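You operate a simulated robot arm through the tools that you are given. There is no shell and no other tool.

You are at the controls of a simulated robot arm. One attempt, no reset.

Task
Bend the cable under the 2 N weight till it breaks and set the log knob to the count.
Fine: red knob tight first.

Only the result counts: the job must be done as asked and must still hold three seconds after the hand-in. Knocking over, shifting, dropping, spilling or breaking anything else fails it.

Robot
A 7-joint arm with a two-finger parallel gripper, fixed in place. Base frame: the origin is at the foot of the arm, x ahead of it, y to its left, z up. Readings come in m, rad, newtons and seconds.
With the tool pointing down near the work surface it reaches from about 0.44 to 0.92 m from the base axis. Its first joint turns from -2.496 to 2.496 rad. Payload 3 kg.
Tool frame: the origin (TCP) lies between the finger pads and is the grasp point; the fingertips stand 0.03 m ahead of it; z points along the fingers, y is the line along which they close. The gripper opens to 0.094 m. The fingers are 0.028 m wide and 0.01 m thick; the gripper's body (0.05 by 0.096 m) begins 0.055 m behind the TCP.
Orientation is told as [roll, pitch, yaw] about the base's x, y, z axes, in that order, counted from this pose: with the fingers straight down and closing along the base's y, the tool's x points along the base's -x, its y along +y and its z along -z.

Tools
- The arm moves only by the tool apply_moves. Its argument "plan" is one flat list of numbers, 7 for each row, row after row: the shift along the tool's x, y, z in m, then the turn, a rotation vector about the tool's x, y, z in rad, then the closure, from 0 (fully open) to 1 (shut). In form: [dx, dy, dz, rx, ry, rz, fingers, dx, dy, dz, rx, ry, rz, fingers, ...]. A call has 1 to 20 rows; each row shifts and turns the commanded pose from where the row before left it, along the tool's axes as they then stand. Rows are played at 5 a second. More than 0.05 m and 0.15 rad between two rows, or a gripper value outside its range, and nothing of the call is played. A pose out of reach is approached as far as the arm can. The call stops where the force on the tool passes 40 N (or 10 N more than at its start, if that is more) or the arm is blocked; 0.2 s more then pass. The fingers move at their own pace (about 0.072 m/s each) and stop on an object; they squeeze with about 27 N. The grip force told is the motor's: it shows also when the fingers shut on nothing. Time passes only in rows, and 0.2 s behind the last, so rows that do not move let the fingers close. It gives the time, the measured TCP pose, the force on the tool (base axes), the opening and the grip force at its end, in the units of the frame above (readings bear some noise), with the torque about the TCP (base axes, N m) and any sound that the robot's microphone picked up, and new pictures: "show" is both (left out), scene, wrist or none.
- Cameras (640 x 400 px; columns grow to the right, rows downward): "scene" is fixed at [0.063, 0.6385, 1.3996]; the picture's right is [-0.57, -0.82, 0.00], its down [-0.31, 0.22, -0.93] and it looks along [0.76, -0.53, -0.38] (base axes); focal length 367 px, centre (320, 200). "wrist" rides on the gripper at [0.076, 0.014, -0.102] in the tool frame; the picture's right is [-0.18, 0.98, 0.00], its down [-0.75, -0.14, -0.64] and it looks along [-0.63, -0.12, 0.77] (tool axes); focal length 243 px, centre (320, 200). There is no depth. A picture from a camera that has moved, and an enlarged one, comes with that camera's place and axes in the base frame and with its lens. The place of the scene camera against the robot may be out by one fixed shift of up to 0.025 m in any direction.
- close_up(camera, box): a new picture of the part [left, top, right, bottom] of that camera's present view, enlarged. No time passes.
- job_done(): hands the job in; it is judged then, once.

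Places have to be worked out from the pictures, the camera data and where the tool is seen. Open the gripper and draw the arm clear of the work before you hand the job in, unless the task says otherwise.

The tools are called after "Emit:" by a JSON object that holds its "fn" and its "kwargs". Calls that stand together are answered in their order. apply_moves: Moves the arm, as the interface text tells. Its arguments: {"type":"object","properties":{"plan":{"type":"array","items":{"type":"number"}},"show":{"type":"string","enum":["both","scene","wrist","none"]}},"required":["plan"]} The other tools are called the same way: close_up (camera, box) takes an enlarged picture of a part of a camera's view; job_done () hands the job in.

At the start:

```text
time_s: 0.0
tcp_pos: [0.6277, 0.2398, 1.1098]
orientation: [-0.002, -0.001, 0.001]
force: [0.0, -0.6, -0.3]
wrist_torque: [0.05, 0.0, -0.01]
gripper_width: 0.094
finger_force: 0.0
```

scene: 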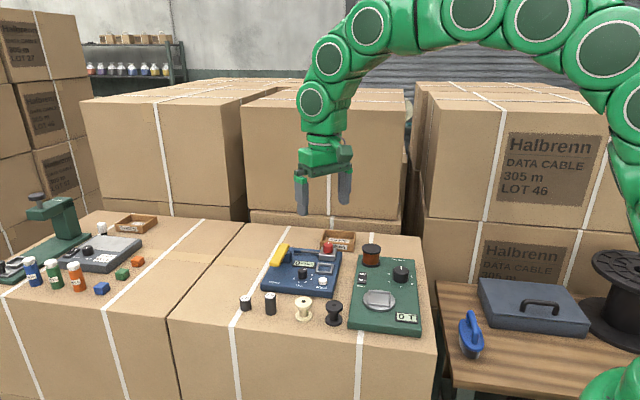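
wrist: 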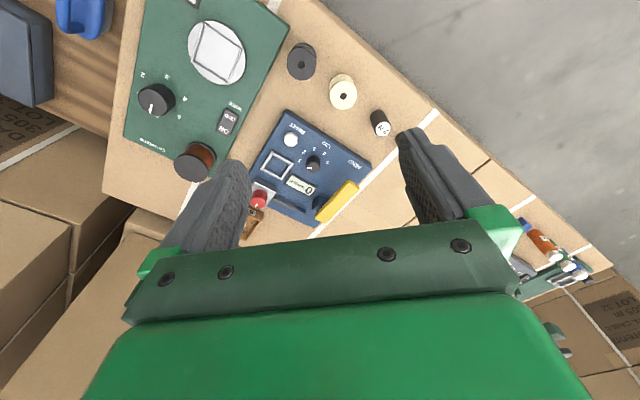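

I'll look closely at the work area before moving anything.

Emit:
{"fn": "close_up", "kwargs": {"camera": "scene", "box": [230, 220, 440, 350]}}

Emit:
{"fn": "close_up", "kwargs": {"camera": "wrist", "box": [240, 100, 400, 200]}}

Emit:
{"fn": "close_up", "kwargs": {"camera": "scene", "box": [0, 180, 210, 310]}}

Emit:
{"fn": "close_up", "kwargs": {"camera": "wrist", "box": [110, 0, 310, 200]}}

```text
3.05 times, centred on (335, 285) of scene
camera zoom: at [0.063, 0.6385, 1.3996], right [-0.57, -0.82, 0.0], down [-0.31, 0.22, -0.93], along [0.76, -0.53, -0.38], focal length 1118 px, centre (274, -59)
```

zoom: 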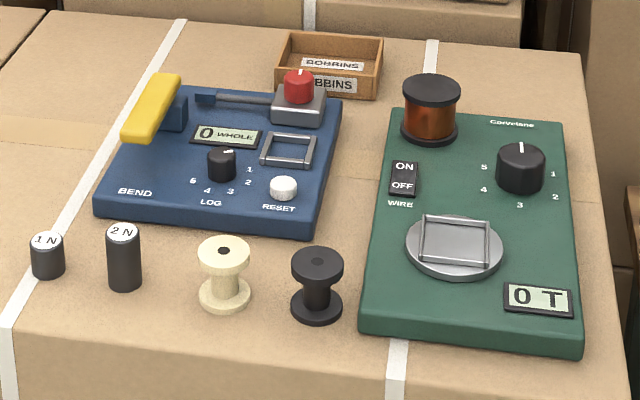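

```text
4.00 times, centred on (320, 150) of wrist
camera zoom: at [0.5524, 0.2542, 1.2115], right [0.18, 0.98, 0.0], down [0.75, -0.14, 0.64], along [0.63, -0.12, -0.77], focal length 970 px, centre (320, 400)
```

zoom: 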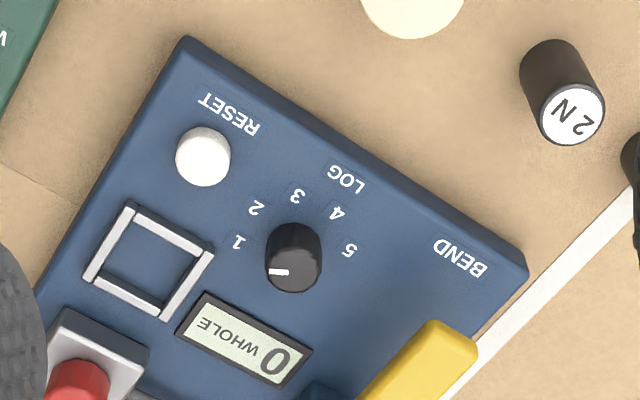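

```text
3.05 times, centred on (105, 245) of scene
camera zoom: at [0.063, 0.6385, 1.3996], right [-0.57, -0.82, 0.0], down [-0.31, 0.22, -0.93], along [0.76, -0.53, -0.38], focal length 1118 px, centre (975, 63)
```

zoom: 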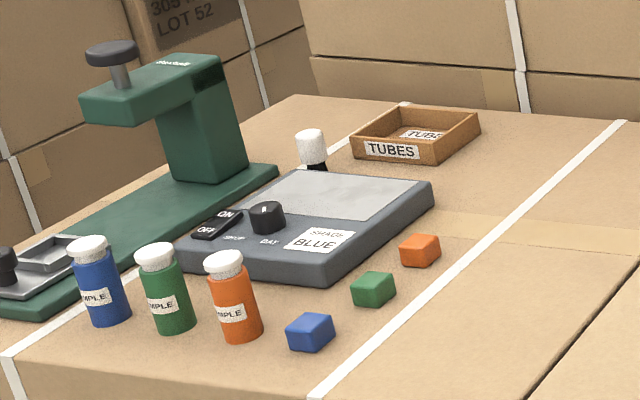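

```text
2.00 times, centred on (210, 100) of wrist
camera zoom: at [0.5524, 0.2542, 1.2115], right [0.18, 0.98, 0.0], down [0.75, -0.14, 0.64], along [0.63, -0.12, -0.77], focal length 485 px, centre (540, 400)
```

zoom: 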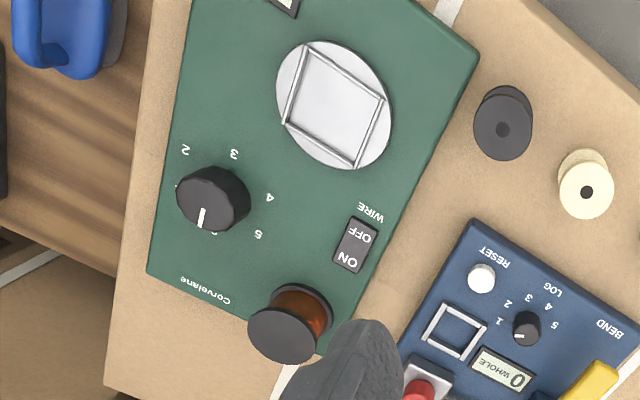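

The blue bend tester has a yellow lever, a red clamp knob, a square weight seat, a LOG knob and a display reading "0 WHOLE". I'll bring the wrist camera lower over it, still well clear of everything.

Emit:
{"fn": "apply_moves", "kwargs": {"plan": [-0.02, 0, 0.03, 0, 0, 0, 0, -0.02, 0, 0.03, 0, 0, 0, 0, -0.02, 0, 0.03, 0, 0, 0, 0, 0, 0, 0, 0, 0, 0, 0], "show": "both"}}

Emit:
{"fn": "close_up", "kwargs": {"camera": "wrist", "box": [160, 50, 480, 250]}}

Emit:
{"fn": "close_up", "kwargs": {"camera": "scene", "box": [255, 230, 355, 300]}}

```text
time_s: 1.0
tcp_pos: [0.6868, 0.2383, 1.0175]
orientation: [-0.001, 0.0, 0.0]
force: [-0.6, -0.6, 0.1]
wrist_torque: [-0.03, -0.05, 0.01]
gripper_width: 0.094
finger_force: 0.0
camera wrist: at [0.6123, 0.2529, 1.1218], right [0.18, 0.98, 0.0], down [0.75, -0.14, 0.64], along [0.63, -0.12, -0.77], focal length 243 px, centre (320, 200)
```

scene: 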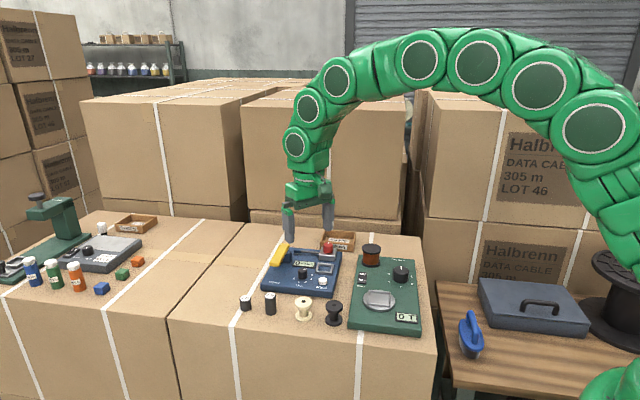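
wrist: 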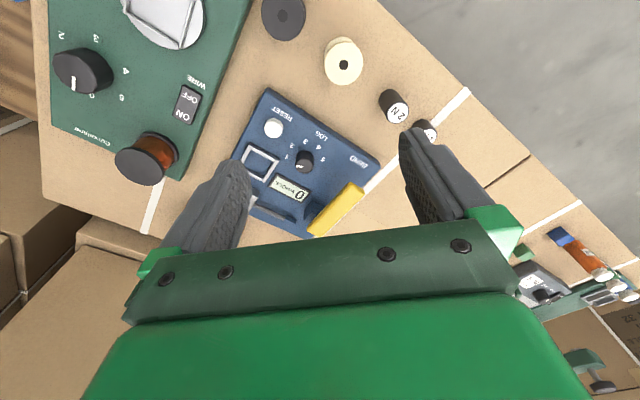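

```text
2.00 times, centred on (320, 150) of wrist
camera zoom: at [0.6123, 0.2529, 1.1218], right [0.18, 0.98, 0.0], down [0.75, -0.14, 0.64], along [0.63, -0.12, -0.77], focal length 485 px, centre (320, 300)
```

zoom: 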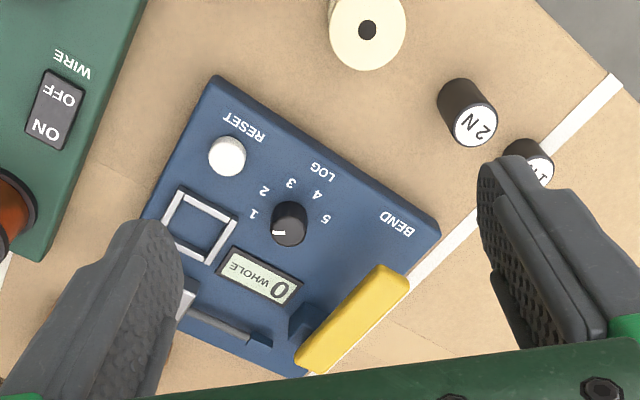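

```text
5.71 times, centred on (305, 265) of scene
camera zoom: at [0.063, 0.6385, 1.3996], right [-0.57, -0.82, 0.0], down [-0.31, 0.22, -0.93], along [0.76, -0.53, -0.38], focal length 2096 px, centre (406, -171)
```

zoom: 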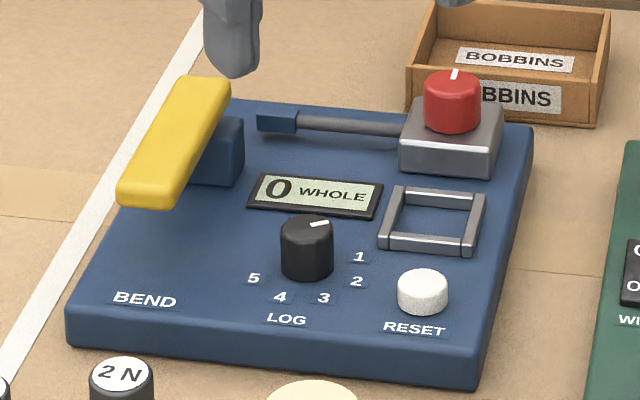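

The panel is turned about 45° to the base axes, with its front edge running roughly from (0.68,0.18) to (0.81,0.31) and its top at z≈0.815. I'll turn the tool +45° so the camera looks at the panel from its front, and move a little closer.

Emit:
{"fn": "apply_moves", "kwargs": {"plan": [-0.025, 0, 0.03, 0, 0, 0, 0, -0.025, 0, 0.03, 0, 0, 0, 0, 0, 0, 0, 0, 0, 0.131, 0, 0, 0, 0, 0, 0, 0.131, 0, 0, 0, 0, 0, 0, 0.131, 0, 0, 0, 0, 0, 0, 0.131, 0, 0, 0, 0, 0, 0, 0.131, 0, 0, 0, 0, 0, 0, 0.131, 0, 0, 0, 0, 0, 0, 0, 0, 0, 0, 0, 0, 0, 0, 0], "show": "both"}}

Emit:
{"fn": "close_up", "kwargs": {"camera": "wrist", "box": [160, 50, 480, 250]}}

```text
time_s: 3.2
tcp_pos: [0.7386, 0.2399, 0.959]
orientation: [-0.001, 0.001, -0.788]
force: [-0.5, -0.2, -0.2]
wrist_torque: [0.0, 0.0, 0.01]
gripper_width: 0.0941
finger_force: 0.0
camera wrist: at [0.6947, 0.3035, 1.0623], right [0.83, 0.56, 0.0], down [0.43, -0.63, 0.64], along [0.36, -0.53, -0.77], focal length 243 px, centre (320, 200)
```

scene: 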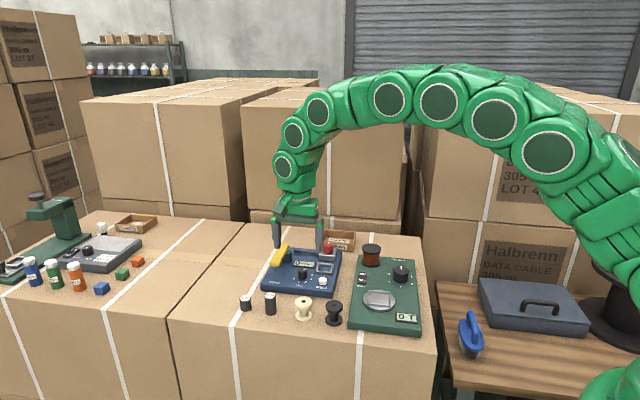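
wrist: 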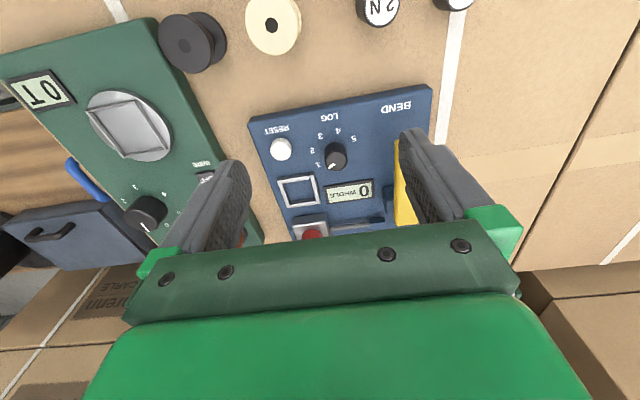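

```text
2.00 times, centred on (320, 150) of wrist
camera zoom: at [0.6947, 0.3035, 1.0623], right [0.83, 0.56, 0.0], down [0.43, -0.63, 0.64], along [0.36, -0.53, -0.77], focal length 485 px, centre (320, 300)
```

zoom: 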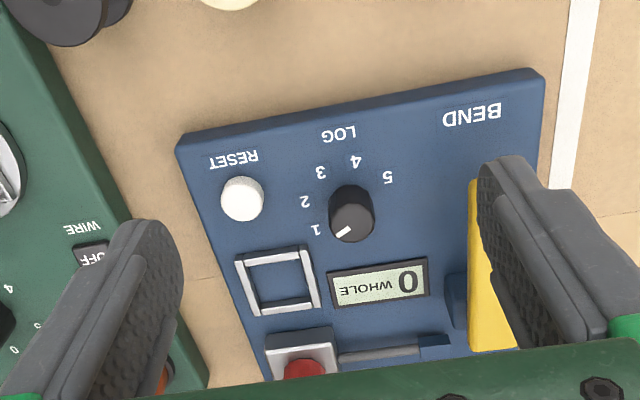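

The front view shows the seat, LOG knob, display, gray clamp with the red knob, and the lever block. I'll shift forward about 7 cm along the panel to see the red knob and the lever from above.

Emit:
{"fn": "apply_moves", "kwargs": {"plan": [-0.035, 0, 0, 0, 0, 0, 0, -0.035, 0, 0, 0, 0, 0, 0, 0, 0, 0, 0, 0, 0, 0], "show": "wrist"}}

Emit:
{"fn": "close_up", "kwargs": {"camera": "wrist", "box": [200, 50, 460, 240]}}

Emit:
{"fn": "close_up", "kwargs": {"camera": "scene", "box": [255, 230, 355, 300]}}

```text
time_s: 4.0
tcp_pos: [0.7873, 0.1912, 0.9589]
orientation: [0.001, 0.0, -0.787]
force: [-0.2, 0.4, 0.0]
wrist_torque: [-0.03, 0.0, 0.03]
gripper_width: 0.0941
finger_force: 0.1
camera wrist: at [0.7442, 0.2537, 1.0629], right [0.83, 0.56, 0.0], down [0.43, -0.63, 0.64], along [0.36, -0.53, -0.77], focal length 243 px, centre (320, 200)
```

wrist: 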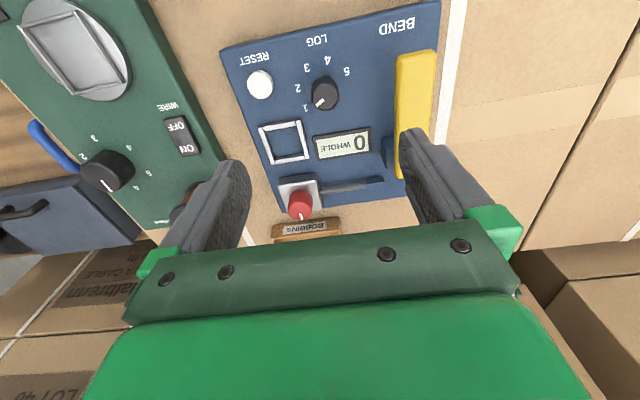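

```text
2.11 times, centred on (330, 145) of wrist
camera zoom: at [0.7442, 0.2537, 1.0629], right [0.83, 0.56, 0.0], down [0.43, -0.63, 0.64], along [0.36, -0.53, -0.77], focal length 511 px, centre (299, 316)
```

zoom: 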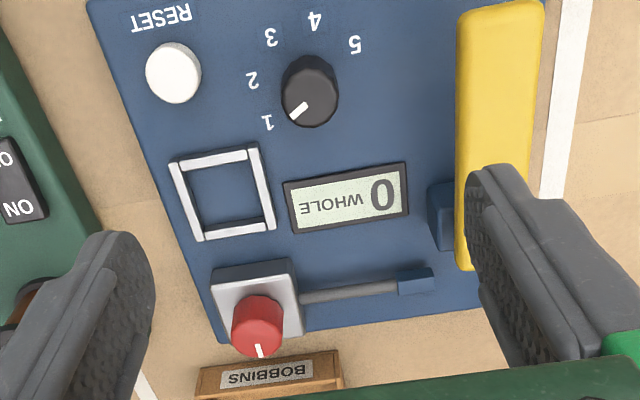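

```text
5.71 times, centred on (305, 265) of scene
camera zoom: at [0.063, 0.6385, 1.3996], right [-0.57, -0.82, 0.0], down [-0.31, 0.22, -0.93], along [0.76, -0.53, -0.38], focal length 2096 px, centre (406, -171)
```

zoom: 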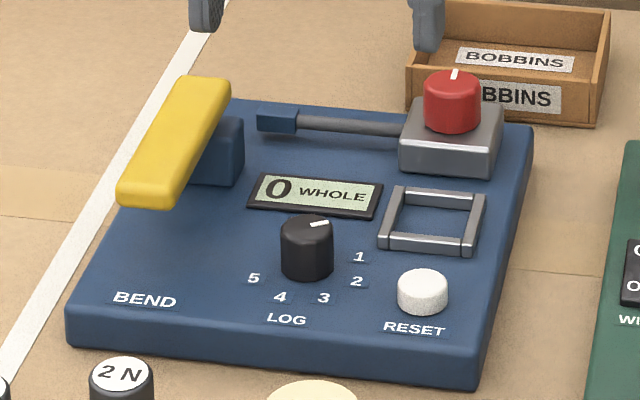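

Triangulating the views puts the panel top near z≈0.805, the red knob near (0.834, 0.079) with its top at about 0.84, and the horizontal lever bar at about 0.86. I'll move over the red knob at this safe height to check the alignment.

Emit:
{"fn": "apply_moves", "kwargs": {"plan": [-0.038, -0.0154, 0, 0, 0, 0, 0, -0.038, -0.0154, 0, 0, 0, 0, 0, -0.037, -0.0154, 0, 0, 0, 0, 0, 0, 0, 0, 0, 0, 0, 0, 0, 0, 0, 0, 0, 0, 0], "show": "both"}}

Emit:
{"fn": "close_up", "kwargs": {"camera": "wrist", "box": [200, 50, 460, 240]}}

Emit:
{"fn": "close_up", "kwargs": {"camera": "scene", "box": [255, 210, 375, 290]}}

```text
time_s: 5.2
tcp_pos: [0.8348, 0.0804, 0.9589]
orientation: [0.0, 0.0, -0.787]
force: [-0.6, 0.9, 1.0]
wrist_torque: [0.0, 0.01, -0.01]
gripper_width: 0.094
finger_force: 0.1
camera wrist: at [0.7921, 0.1431, 1.0625], right [0.83, 0.56, 0.0], down [0.43, -0.63, 0.64], along [0.36, -0.53, -0.77], focal length 243 px, centre (320, 200)
```

scene: 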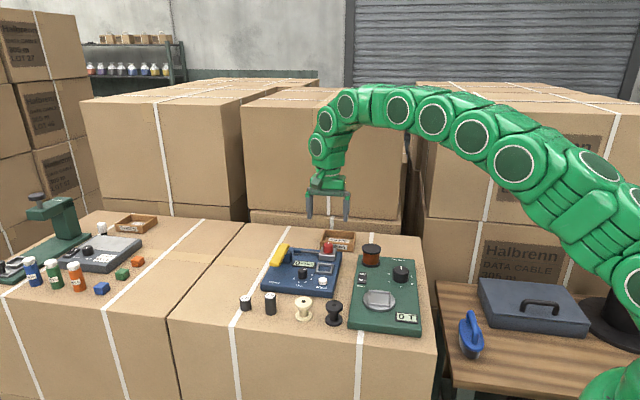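
wrist: 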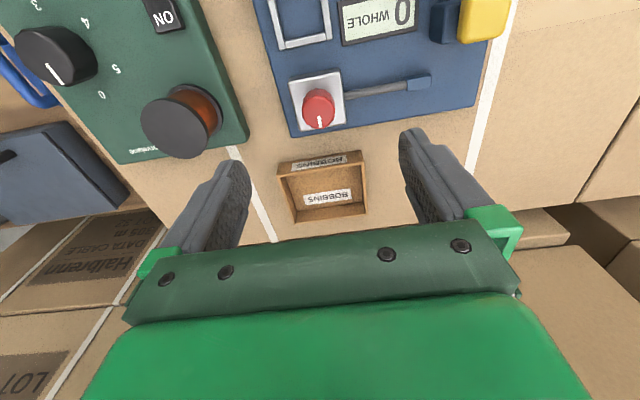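

```text
2.11 times, centred on (330, 145) of wrist
camera zoom: at [0.7921, 0.1431, 1.0625], right [0.83, 0.56, 0.0], down [0.43, -0.63, 0.64], along [0.36, -0.53, -0.77], focal length 511 px, centre (299, 316)
```

zoom: 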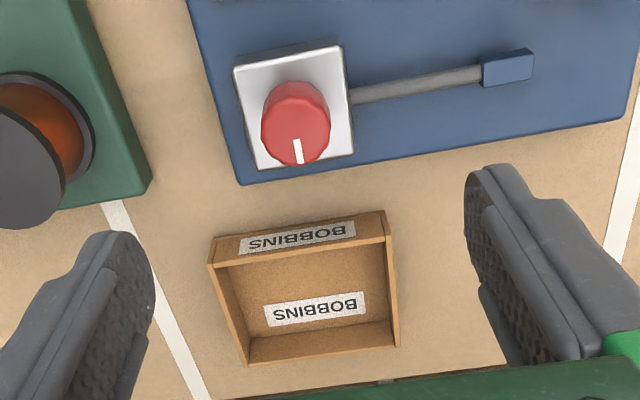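

```text
5.00 times, centred on (315, 250) of scene
camera zoom: at [0.063, 0.6385, 1.3996], right [-0.57, -0.82, 0.0], down [-0.31, 0.22, -0.93], along [0.76, -0.53, -0.38], focal length 1834 px, centre (345, -50)
```

zoom: 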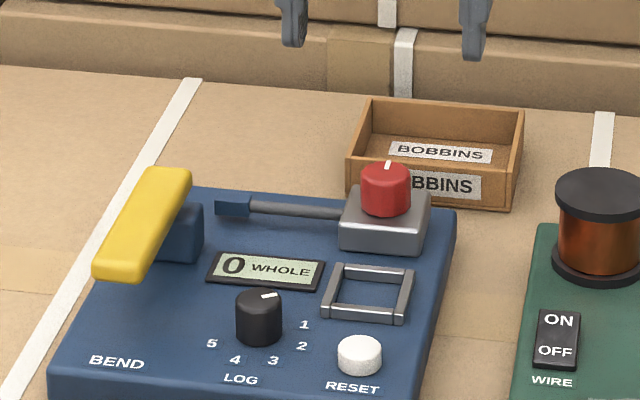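

The red knob sits almost exactly under the TCP, about 3 mm further on. I'll correct that and come down partway to measure the knob and block heights against the fingertips.

Emit:
{"fn": "apply_moves", "kwargs": {"plan": [-0.0035, -0.001, 0.03, 0, 0, 0, 0, 0, 0, 0.03, 0, 0, 0, 0, 0, 0, 0.02, 0, 0, 0, 0, 0, 0, 0, 0, 0, 0, 0], "show": "both"}}

Emit:
{"fn": "close_up", "kwargs": {"camera": "wrist", "box": [200, 50, 460, 240]}}

Emit:
{"fn": "close_up", "kwargs": {"camera": "scene", "box": [255, 210, 375, 290]}}

```text
time_s: 6.2
tcp_pos: [0.8349, 0.0778, 0.8763]
orientation: [0.0, -0.002, -0.787]
force: [0.1, -0.3, 0.5]
wrist_torque: [0.01, 0.02, 0.01]
gripper_width: 0.0941
finger_force: 0.1
camera wrist: at [0.7931, 0.141, 0.9802], right [0.83, 0.56, 0.0], down [0.43, -0.63, 0.64], along [0.36, -0.53, -0.77], focal length 243 px, centre (320, 200)
```

scene: 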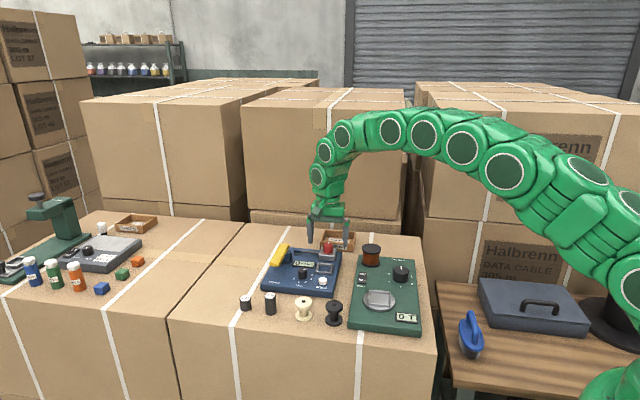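
wrist: 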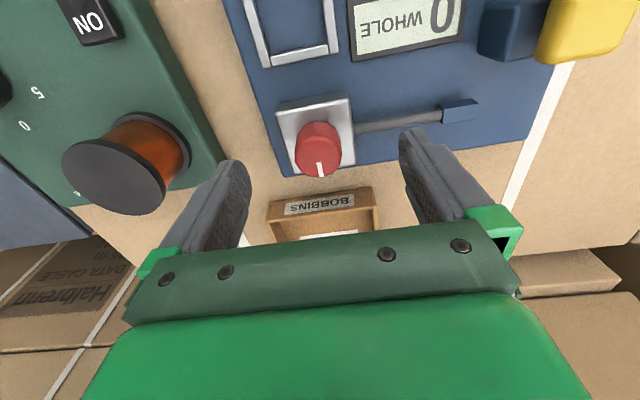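

```text
2.11 times, centred on (330, 145) of wrist
camera zoom: at [0.7931, 0.141, 0.9802], right [0.83, 0.56, 0.0], down [0.43, -0.63, 0.64], along [0.36, -0.53, -0.77], focal length 511 px, centre (299, 316)
```

zoom: 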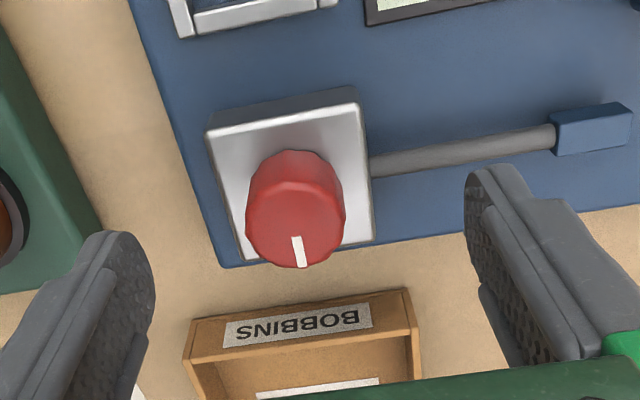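

```text
5.00 times, centred on (315, 250) of scene
camera zoom: at [0.063, 0.6385, 1.3996], right [-0.57, -0.82, 0.0], down [-0.31, 0.22, -0.93], along [0.76, -0.53, -0.38], focal length 1834 px, centre (345, -50)
```

zoom: 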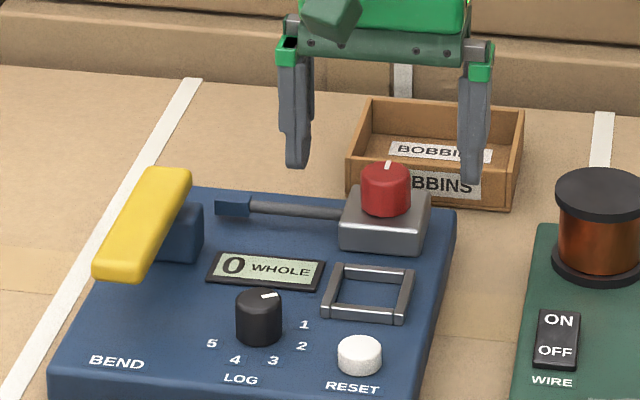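

The knob top is at (0.8356, 0.0773, 0.849), about 28 mm across, and the clamp block top is at roughly 0.827. The TCP is aligned, so I'll lower 14 mm to put the tips just above the block and close on the knob.

Emit:
{"fn": "apply_moves", "kwargs": {"plan": [0, 0, 0.007, 0, 0, 0, 0, 0, 0, 0.007, 0, 0, 0, 0, 0, 0, 0, 0, 0, 0, 0.5, 0, 0, 0, 0, 0, 0, 1, 0, 0, 0, 0, 0, 0, 1, 0, 0, 0, 0, 0, 0, 1], "show": "both"}}

Emit:
{"fn": "close_up", "kwargs": {"camera": "scene", "box": [255, 210, 375, 290]}}

```text
time_s: 7.6
tcp_pos: [0.8368, 0.0763, 0.8644]
orientation: [-0.002, 0.0, -0.788]
force: [-7.9, -4.6, 1.8]
wrist_torque: [-0.16, 0.34, 0.02]
gripper_width: 0.0291
finger_force: 44.9
camera wrist: at [0.7937, 0.1391, 0.9667], right [0.83, 0.56, 0.0], down [0.43, -0.63, 0.64], along [0.36, -0.53, -0.77], focal length 243 px, centre (320, 200)
```

scene: 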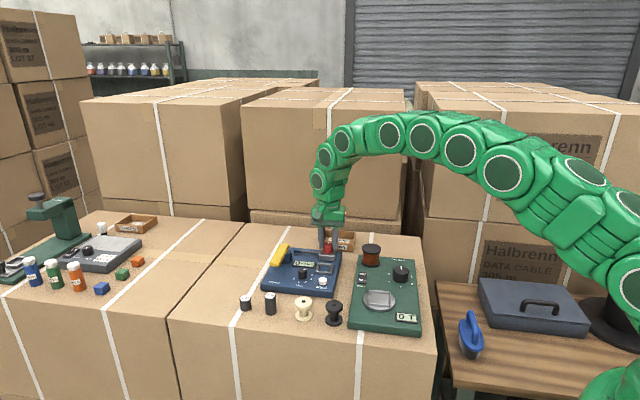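
wrist: 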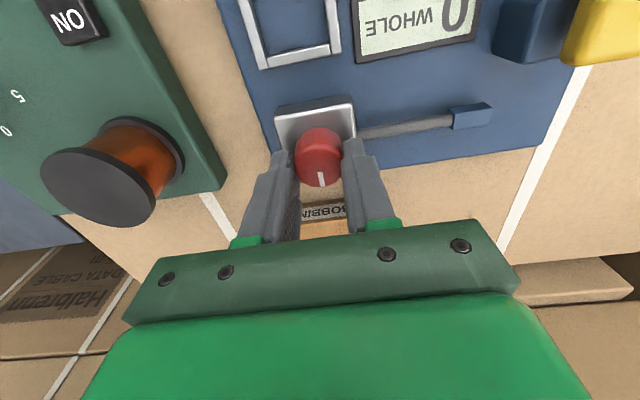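

```text
5.00 times, centred on (315, 250) of scene
camera zoom: at [0.063, 0.6385, 1.3996], right [-0.57, -0.82, 0.0], down [-0.31, 0.22, -0.93], along [0.76, -0.53, -0.38], focal length 1834 px, centre (345, -50)
```

zoom: 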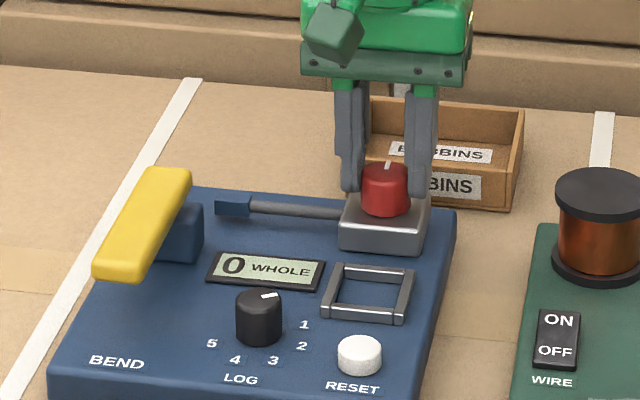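

The fingers hold the knob (width 29 mm) with about 9 N of side load along the closing line. I'll ease off 1.5 mm that way and turn clockwise, watching the torque.

Emit:
{"fn": "apply_moves", "kwargs": {"plan": [0, -0.0015, 0, 0, 0, 0, 1, 0, 0, 0, 0, 0, 0.1, 1, 0, 0, 0, 0, 0, 0.1, 1, 0, 0, 0, 0, 0, 0.1, 1, 0, 0, 0, 0, 0, 0, 1], "show": "wrist"}}

Emit:
{"fn": "close_up", "kwargs": {"camera": "scene", "box": [255, 210, 375, 290]}}

```text
time_s: 8.2
tcp_pos: [0.8363, 0.0751, 0.863]
orientation: [0.004, -0.003, -0.882]
force: [8.6, 2.9, -5.4]
wrist_torque: [0.16, -0.36, -0.02]
gripper_width: 0.0292
finger_force: 44.3
stopped in row 3: the force on the tool passed its limit at 41 N (the readings are from after the stop); the commanded pose is now the measured one
camera wrist: at [0.799, 0.1427, 0.9667], right [0.88, 0.48, 0.0], down [0.37, -0.67, 0.64], along [0.31, -0.56, -0.77], focal length 243 px, centre (320, 200)
```

wrist: 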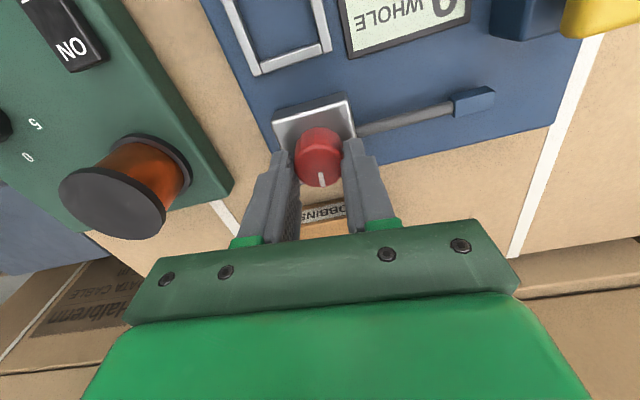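

```text
5.00 times, centred on (315, 250) of scene
camera zoom: at [0.063, 0.6385, 1.3996], right [-0.57, -0.82, 0.0], down [-0.31, 0.22, -0.93], along [0.76, -0.53, -0.38], focal length 1834 px, centre (345, -50)
```

zoom: 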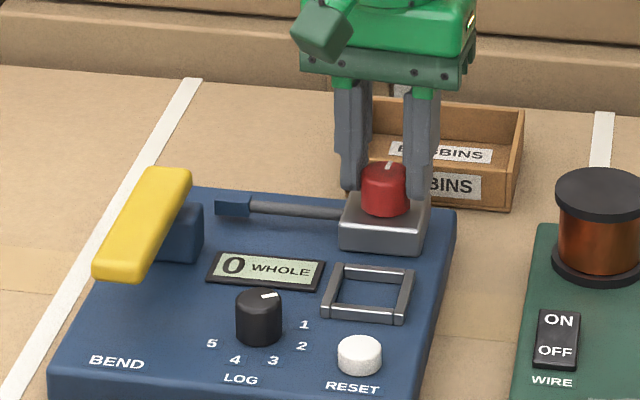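

The knob turned with the gripper (yaw −0.88), and the stop came from side load, which has now reversed. I'll recentre by 0.6 mm and keep turning clockwise in smaller steps.

Emit:
{"fn": "apply_moves", "kwargs": {"plan": [0, 0.0006, -0.0005, 0, 0, 0, 1, 0, 0, 0, 0, 0, 0.05, 1, 0, 0, 0, 0, 0, 0.05, 1, 0, 0, 0, 0, 0, 0.05, 1, 0, 0, 0, 0, 0, 0.05, 1, 0, 0, 0, 0, 0, 0.05, 1, 0, 0, 0, 0, 0, 0.05, 1], "show": "wrist"}}

Emit:
{"fn": "close_up", "kwargs": {"camera": "scene", "box": [255, 210, 375, 290]}}

```text
time_s: 9.8
tcp_pos: [0.8357, 0.0765, 0.8638]
orientation: [0.0, 0.002, -1.182]
force: [-33.6, -7.0, -12.9]
wrist_torque: [-0.05, 1.22, 0.09]
gripper_width: 0.029
finger_force: 45.3
camera wrist: at [0.8208, 0.1504, 0.9669], right [0.98, 0.2, 0.0], down [0.16, -0.75, 0.64], along [0.13, -0.63, -0.77], focal length 243 px, centre (320, 200)
```

wrist: 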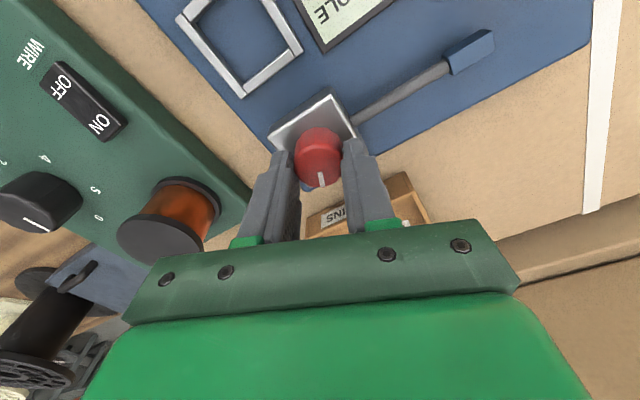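

```text
5.00 times, centred on (315, 250) of scene
camera zoom: at [0.063, 0.6385, 1.3996], right [-0.57, -0.82, 0.0], down [-0.31, 0.22, -0.93], along [0.76, -0.53, -0.38], focal length 1834 px, centre (345, -50)
```

zoom: 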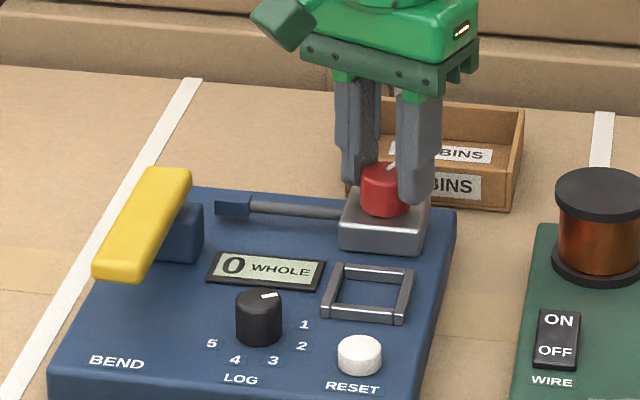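

The knob follows the turn freely (yaw −1.18, little torque), but side load has built up along the closing line. I'll shift back 0.8 mm and continue clockwise.

Emit:
{"fn": "apply_moves", "kwargs": {"plan": [0, -0.0008, 0.0003, 0, 0, 0, 1, 0, 0, 0, 0, 0, 0.05, 1, 0, 0, 0, 0, 0, 0.05, 1, 0, 0, 0, 0, 0, 0.05, 1, 0, 0, 0, 0, 0, 0.05, 1], "show": "none"}}

```text
time_s: 11.0
tcp_pos: [0.835, 0.0756, 0.8639]
orientation: [0.001, -0.003, -1.381]
force: [-21.4, -9.8, -17.8]
wrist_torque: [-0.26, 0.66, 0.08]
gripper_width: 0.0291
finger_force: 45.1
```

Still turning, with side load around 23 N. I'll trim it and continue.

Emit:
{"fn": "apply_moves", "kwargs": {"plan": [0, -0.0007, 0.0006, 0, 0, 0, 1, 0, 0, 0, 0, 0, 0.05, 1, 0, 0, 0, 0, 0, 0.05, 1, 0, 0, 0, 0, 0, 0.05, 1, 0, 0, 0, 0, 0, 0.05, 1], "show": "wrist"}}

Emit:
{"fn": "close_up", "kwargs": {"camera": "scene", "box": [255, 210, 375, 290]}}

```text
time_s: 12.2
tcp_pos: [0.8338, 0.0753, 0.8638]
orientation: [0.003, -0.001, -1.581]
force: [-25.8, -14.6, 4.7]
wrist_torque: [-0.78, 0.9, 0.06]
gripper_width: 0.0291
finger_force: 45.1
camera wrist: at [0.8501, 0.1503, 0.9671], right [0.98, -0.19, 0.0], down [-0.15, -0.75, 0.64], along [-0.12, -0.63, -0.77], focal length 243 px, centre (320, 200)
```

wrist: 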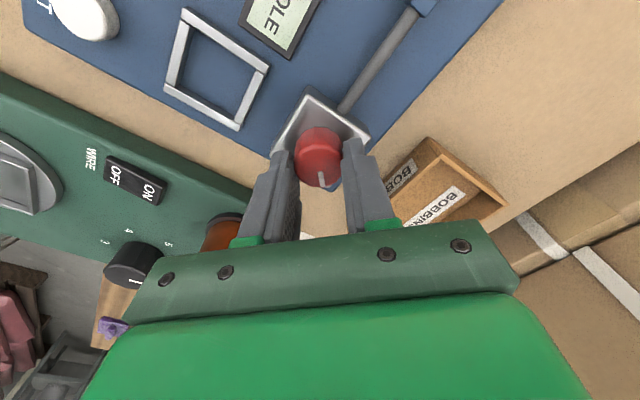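

```text
5.00 times, centred on (315, 250) of scene
camera zoom: at [0.063, 0.6385, 1.3996], right [-0.57, -0.82, 0.0], down [-0.31, 0.22, -0.93], along [0.76, -0.53, -0.38], focal length 1834 px, centre (345, -50)
```

zoom: 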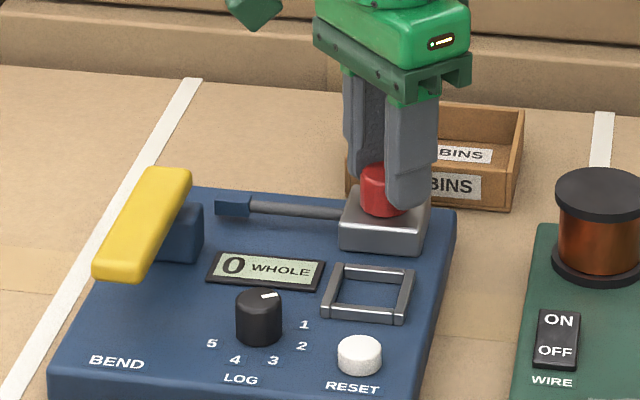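

The knob has turned about 45° and the panel hasn't moved. The loads show the knob axis is nearer (0.833, 0.078), so I'll recentre there and keep turning.

Emit:
{"fn": "apply_moves", "kwargs": {"plan": [0.001, -0.0012, 0, 0, 0, 0, 1, 0.001, 0, 0, 0, 0, 0.05, 1, 0, 0, 0, 0, 0, 0.05, 1, 0, 0, 0, 0, 0, 0.05, 1, 0, 0, 0, 0, 0, 0.05, 1], "show": "none"}}

```text
time_s: 13.4
tcp_pos: [0.8344, 0.0773, 0.8646]
orientation: [0.008, 0.003, -1.78]
force: [31.3, -19.1, -5.7]
wrist_torque: [-0.1, -1.07, 0.02]
gripper_width: 0.029
finger_force: 44.8
```

The side load flipped sign, so the centre lies about 0.6 mm back. I'll trim and keep turning clockwise.

Emit:
{"fn": "apply_moves", "kwargs": {"plan": [-0.0005, 0.0007, 0, 0, 0, 0, 1, 0, 0, 0, 0, 0, 0.05, 1, 0, 0, 0, 0, 0, 0.05, 1, 0, 0, 0, 0, 0, 0.05, 1, 0, 0, 0, 0, 0, 0.05, 1], "show": "wrist"}}

Emit:
{"fn": "close_up", "kwargs": {"camera": "scene", "box": [255, 210, 375, 290]}}

```text
time_s: 14.6
tcp_pos: [0.8335, 0.0765, 0.8641]
orientation: [0.004, 0.001, -1.981]
force: [20.5, -10.5, 9.6]
wrist_torque: [0.15, -0.84, 0.0]
gripper_width: 0.0291
finger_force: 44.5
camera wrist: at [0.8781, 0.1404, 0.9673], right [0.83, -0.56, 0.0], down [-0.43, -0.64, 0.64], along [-0.36, -0.53, -0.77], focal length 243 px, centre (320, 200)
```

wrist: 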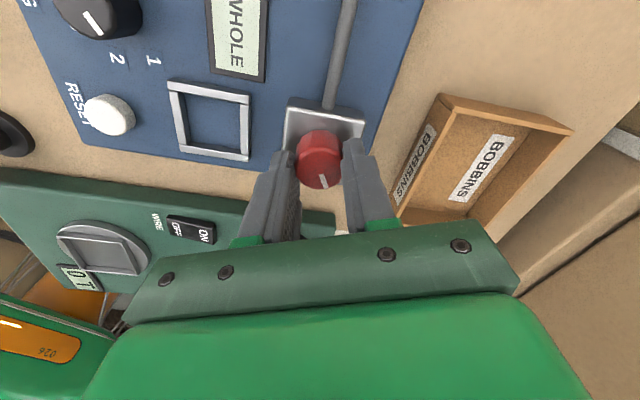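

```text
5.00 times, centred on (315, 250) of scene
camera zoom: at [0.063, 0.6385, 1.3996], right [-0.57, -0.82, 0.0], down [-0.31, 0.22, -0.93], along [0.76, -0.53, -0.38], focal length 1834 px, centre (345, -50)
```

zoom: 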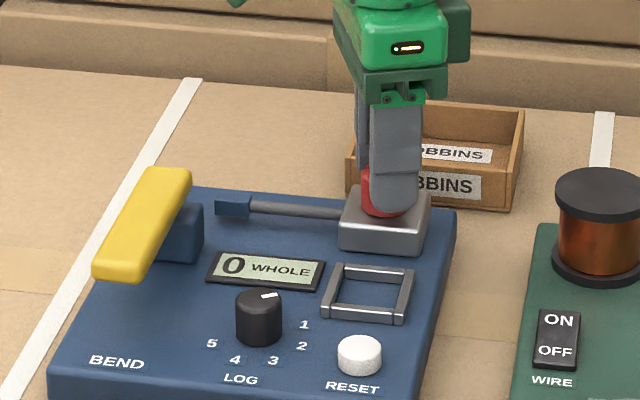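

About 68° turned with no stop yet. Trimming and continuing clockwise.

Emit:
{"fn": "apply_moves", "kwargs": {"plan": [0, 0.0005, 0, 0, 0, 0, 1, 0, 0, 0, 0, 0, 0.05, 1, 0, 0, 0, 0, 0, 0.05, 1, 0, 0, 0, 0, 0, 0.05, 1, 0, 0, 0, 0, 0, 0.05, 1], "show": "none"}}

```text
time_s: 15.8
tcp_pos: [0.8355, 0.0784, 0.8635]
orientation: [0.001, 0.004, -2.179]
force: [-22.2, -2.8, 27.1]
wrist_torque: [-0.66, 1.03, 0.0]
gripper_width: 0.029
finger_force: 45.1
```

Still turning freely at 80°, though some vertical load has built up. I'll trim and continue.

Emit:
{"fn": "apply_moves", "kwargs": {"plan": [-0.0004, -0.0004, -0.0007, 0, 0, 0, 1, 0, 0, 0, 0, 0, 0.05, 1, 0, 0, 0, 0, 0, 0.05, 1, 0, 0, 0, 0, 0, 0.05, 1, 0, 0, 0, 0, 0, 0.05, 1], "show": "wrist"}}

Emit:
{"fn": "close_up", "kwargs": {"camera": "scene", "box": [255, 210, 375, 290]}}

```text
time_s: 17.0
tcp_pos: [0.8338, 0.0773, 0.8627]
orientation: [0.001, 0.003, -2.378]
force: [-5.4, 11.2, 4.4]
wrist_torque: [0.48, 0.06, 0.01]
gripper_width: 0.0287
finger_force: 44.9
camera wrist: at [0.8996, 0.1186, 0.9671], right [0.55, -0.84, 0.0], down [-0.64, -0.42, 0.64], along [-0.54, -0.35, -0.77], focal length 243 px, centre (320, 200)
```

wrist: 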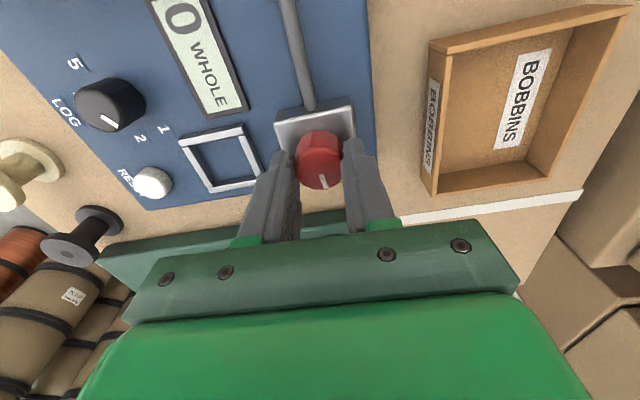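

```text
5.00 times, centred on (315, 250) of scene
camera zoom: at [0.063, 0.6385, 1.3996], right [-0.57, -0.82, 0.0], down [-0.31, 0.22, -0.93], along [0.76, -0.53, -0.38], focal length 1834 px, centre (345, -50)
```

zoom: 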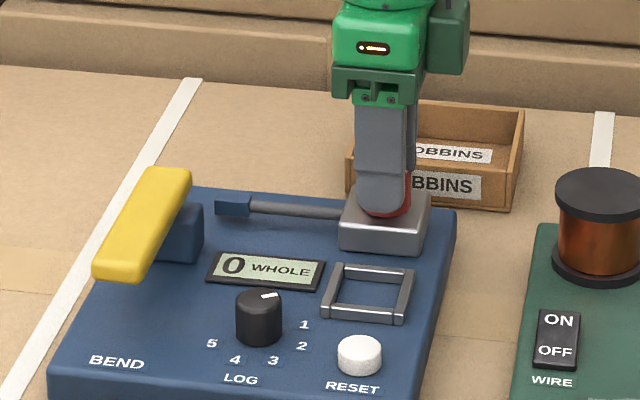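

Loads are well balanced at 91° turned, with the knob still following. Continuing clockwise.

Emit:
{"fn": "apply_moves", "kwargs": {"plan": [0, 0, 0, 0, 0, 0.05, 1, 0, 0, 0, 0, 0, 0.05, 1, 0, 0, 0, 0, 0, 0.05, 1, 0, 0, 0, 0, 0, 0.05, 1, 0, 0, 0, 0, 0, 0.05, 1, 0, 0, 0, 0, 0, 0, 1], "show": "none"}}

```text
time_s: 18.4
tcp_pos: [0.8335, 0.0767, 0.8635]
orientation: [-0.001, -0.002, -2.627]
force: [-31.2, 13.2, 6.6]
wrist_torque: [-0.01, 1.55, 0.49]
gripper_width: 0.0293
finger_force: 44.7
```

The torque about z has risen to 0.49 N·m against the turn, so the knob looks to have reached its stop. I'll check the pointer and ease the side load.

Emit:
{"fn": "apply_moves", "kwargs": {"plan": [0, -0.0006, 0, 0, 0, 0, 1, 0, 0, 0, 0, 0, 0, 1], "show": "wrist"}}

Emit:
{"fn": "close_up", "kwargs": {"camera": "wrist", "box": [260, 70, 380, 220]}}

Emit:
{"fn": "close_up", "kwargs": {"camera": "scene", "box": [255, 210, 375, 290]}}

```text
time_s: 19.0
tcp_pos: [0.8333, 0.0769, 0.8636]
orientation: [0.001, 0.001, -2.629]
force: [-41.6, 11.9, -6.0]
wrist_torque: [0.39, 1.27, 0.34]
gripper_width: 0.0291
finger_force: 45.2
camera wrist: at [0.9073, 0.1009, 0.9669], right [0.32, -0.95, 0.0], down [-0.73, -0.25, 0.64], along [-0.61, -0.21, -0.77], focal length 243 px, centre (320, 200)
```

wrist: 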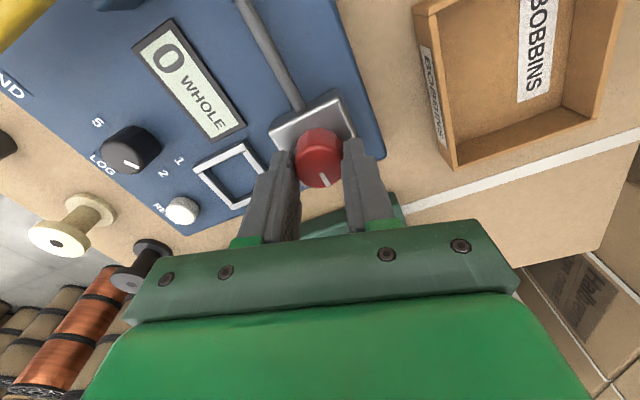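

```text
2.67 times, centred on (320, 145) of wrist
camera zoom: at [0.9073, 0.1009, 0.9669], right [0.32, -0.95, 0.0], down [-0.73, -0.25, 0.64], along [-0.61, -0.21, -0.77], focal length 647 px, centre (320, 347)
```

zoom: 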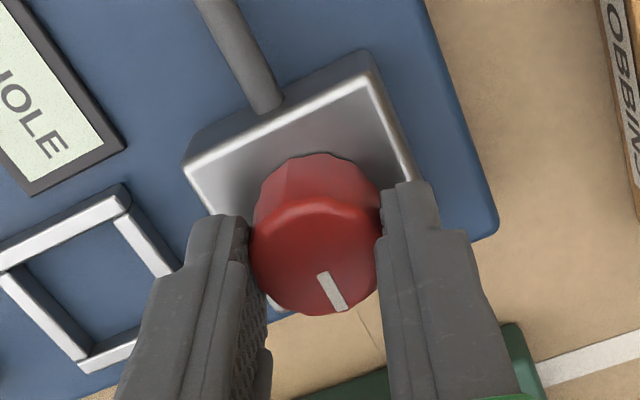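

```text
5.00 times, centred on (315, 250) of scene
camera zoom: at [0.063, 0.6385, 1.3996], right [-0.57, -0.82, 0.0], down [-0.31, 0.22, -0.93], along [0.76, -0.53, -0.38], focal length 1834 px, centre (345, -50)
```

zoom: 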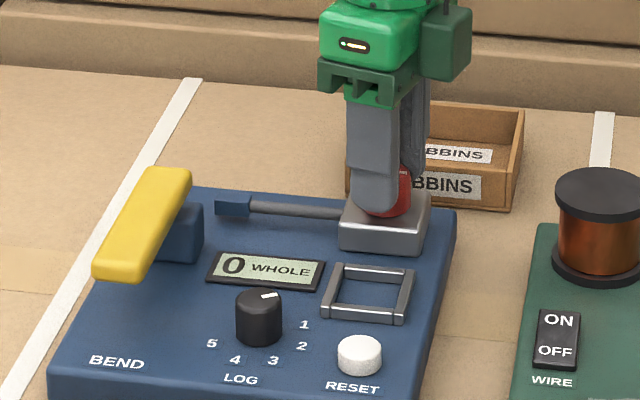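

The pointer has slipped slightly in the grip against a firm stop about 90° clockwise from its start, so the knob is tight. I'll relieve the side load, open and lift clear.

Emit:
{"fn": "apply_moves", "kwargs": {"plan": [-0.0006, -0.0004, 0, 0, 0, 0, 1, 0, 0, 0, 0, 0, 0, 1, 0, 0, 0, 0, 0, 0, 0.5, 0, 0, 0, 0, 0, 0, 0.3, 0, 0, 0, 0, 0, 0, 0.3, 0, 0, -0.03, 0, 0, 0, 0.3, 0, 0, -0.03, 0, 0, 0, 0, 0, 0, -0.03, 0, 0, 0, 0, 0, 0, 0, 0, 0, 0, 0], "show": "both"}}

Emit:
{"fn": "close_up", "kwargs": {"camera": "wrist", "box": [200, 0, 440, 200]}}

Emit:
{"fn": "close_up", "kwargs": {"camera": "scene", "box": [225, 210, 375, 310]}}

```text
time_s: 21.0
tcp_pos: [0.8335, 0.0791, 0.9543]
orientation: [0.002, 0.002, -2.629]
force: [-1.1, -0.3, -0.3]
wrist_torque: [0.0, 0.05, 0.0]
gripper_width: 0.0939
finger_force: 0.1
camera wrist: at [0.9069, 0.1031, 1.0579], right [0.32, -0.95, 0.0], down [-0.73, -0.25, 0.64], along [-0.61, -0.21, -0.77], focal length 243 px, centre (320, 200)
```

scene: 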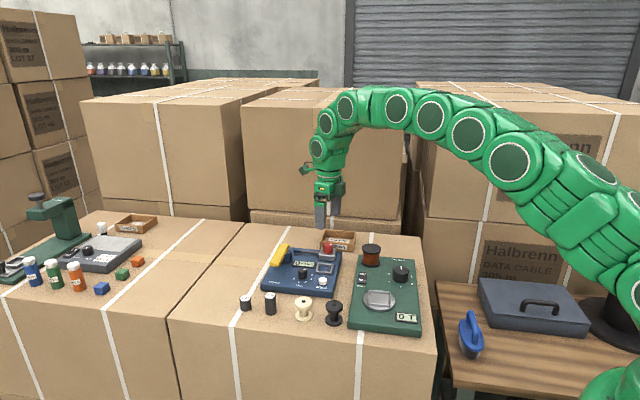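
wrist: 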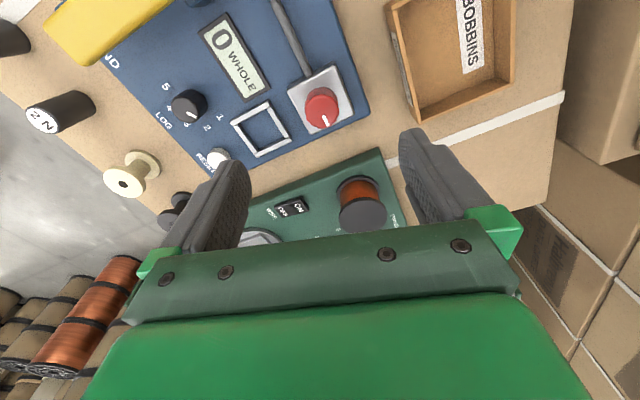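

```text
2.00 times, centred on (320, 100) of wrist
camera zoom: at [0.9069, 0.1031, 1.0579], right [0.32, -0.95, 0.0], down [-0.73, -0.25, 0.64], along [-0.61, -0.21, -0.77], focal length 485 px, centre (320, 400)
```

zoom: 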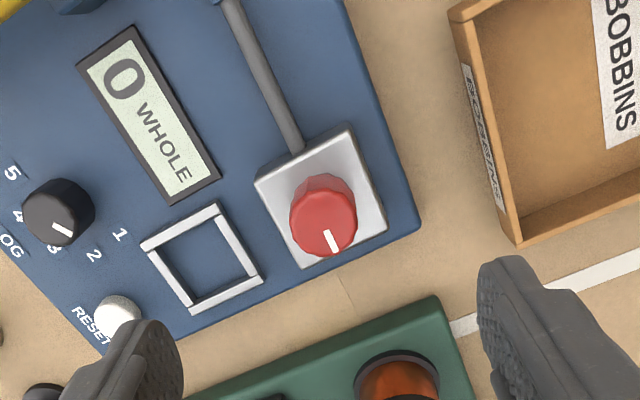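

```text
4.00 times, centred on (300, 260) of scene
camera zoom: at [0.063, 0.6385, 1.3996], right [-0.57, -0.82, 0.0], down [-0.31, 0.22, -0.93], along [0.76, -0.53, -0.38], focal length 1468 px, centre (400, -40)
```

zoom: 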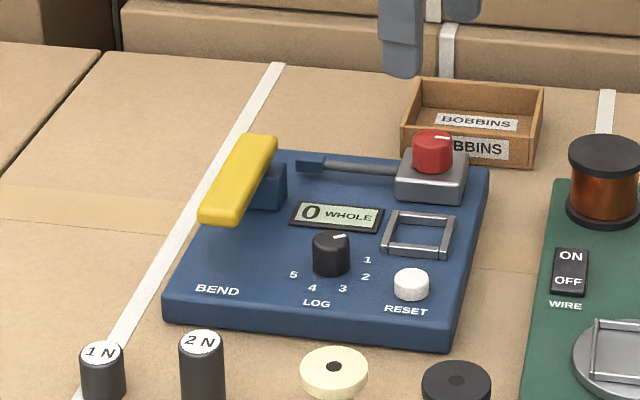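

The red knob's pointer has swung from "back" to "right", so it is fully tightened. Next I'll turn back to yaw ≈ −0.79 and travel over the 2 N weight, estimated near (0.733, 0.325), to see it up close.

Emit:
{"fn": "apply_moves", "kwargs": {"plan": [0, 0, 0, 0, 0, -0.1316, 0, 0, 0, 0, 0, 0, -0.1316, 0, 0, 0, 0, 0, 0, -0.1316, 0, 0, 0, 0, 0, 0, -0.1316, 0, 0, 0, 0, 0, 0, -0.1316, 0, 0, 0, 0, 0, 0, -0.1316, 0, 0, 0, 0, 0, 0, -0.1316, 0, 0, 0, 0, 0, 0, -0.1316, 0, 0, 0, 0, 0, 0, -0.1316, 0, 0, 0, 0, 0, 0, -0.1316, 0, 0, 0, 0, 0, 0, -0.1316, 0, 0, 0, 0, 0, 0, -0.1316, 0, 0, 0, 0, 0, 0, -0.1316, 0, 0, 0, 0, 0, 0, -0.1316, 0, 0.0408, 0.0171, 0, 0, 0, 0, 0, 0.0408, 0.0171, 0, 0, 0, 0, 0, 0.0408, 0.0171, 0, 0, 0, 0, 0, 0.0408, 0.0171, 0, 0, 0, 0, 0, 0.0408, 0.0171, 0, 0, 0, 0, 0, 0.0408, 0.0171, 0, 0, 0, 0, 0], "show": "both"}}

Emit:
{"fn": "close_up", "kwargs": {"camera": "wrist", "box": [180, 40, 460, 240]}}

Emit:
{"fn": "close_up", "kwargs": {"camera": "scene", "box": [225, 230, 345, 330]}}

```text
time_s: 25.2
tcp_pos: [0.7353, 0.323, 0.9574]
orientation: [0.002, -0.002, -0.785]
force: [0.2, 0.2, -0.2]
wrist_torque: [0.01, 0.0, -0.03]
gripper_width: 0.0939
finger_force: 0.0
camera wrist: at [0.6907, 0.385, 1.0607], right [0.83, 0.56, 0.0], down [0.43, -0.63, 0.64], along [0.36, -0.53, -0.77], focal length 243 px, centre (320, 200)
```

scene: 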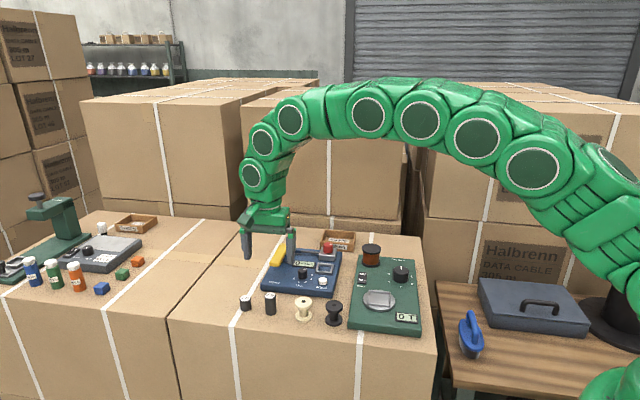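
wrist: 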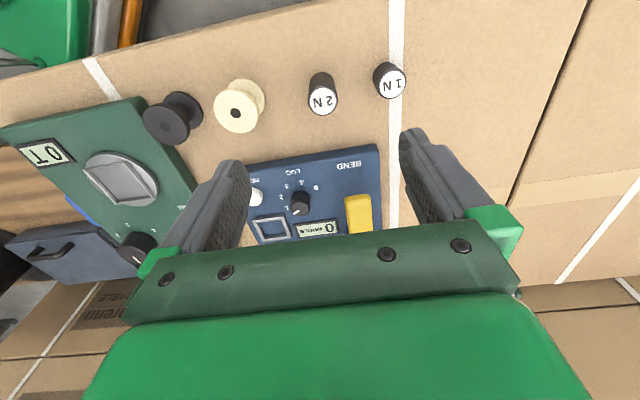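

```text
2.00 times, centred on (320, 140) of wrist
camera zoom: at [0.6907, 0.385, 1.0607], right [0.83, 0.56, 0.0], down [0.43, -0.63, 0.64], along [0.36, -0.53, -0.77], focal length 485 px, centre (320, 320)
```

zoom: 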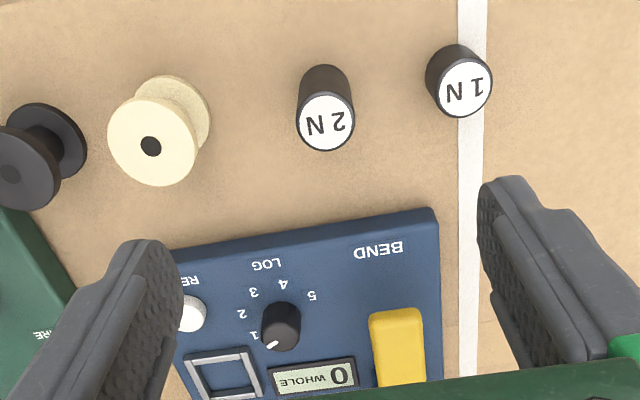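

```text
4.00 times, centred on (285, 280) of scene
camera zoom: at [0.063, 0.6385, 1.3996], right [-0.57, -0.82, 0.0], down [-0.31, 0.22, -0.93], along [0.76, -0.53, -0.38], focal length 1468 px, centre (460, -120)
```

zoom: 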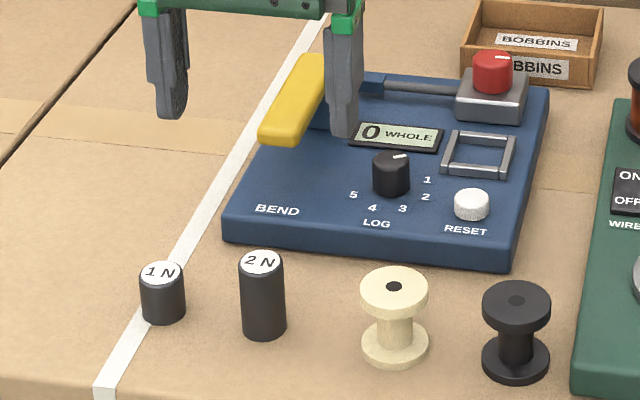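

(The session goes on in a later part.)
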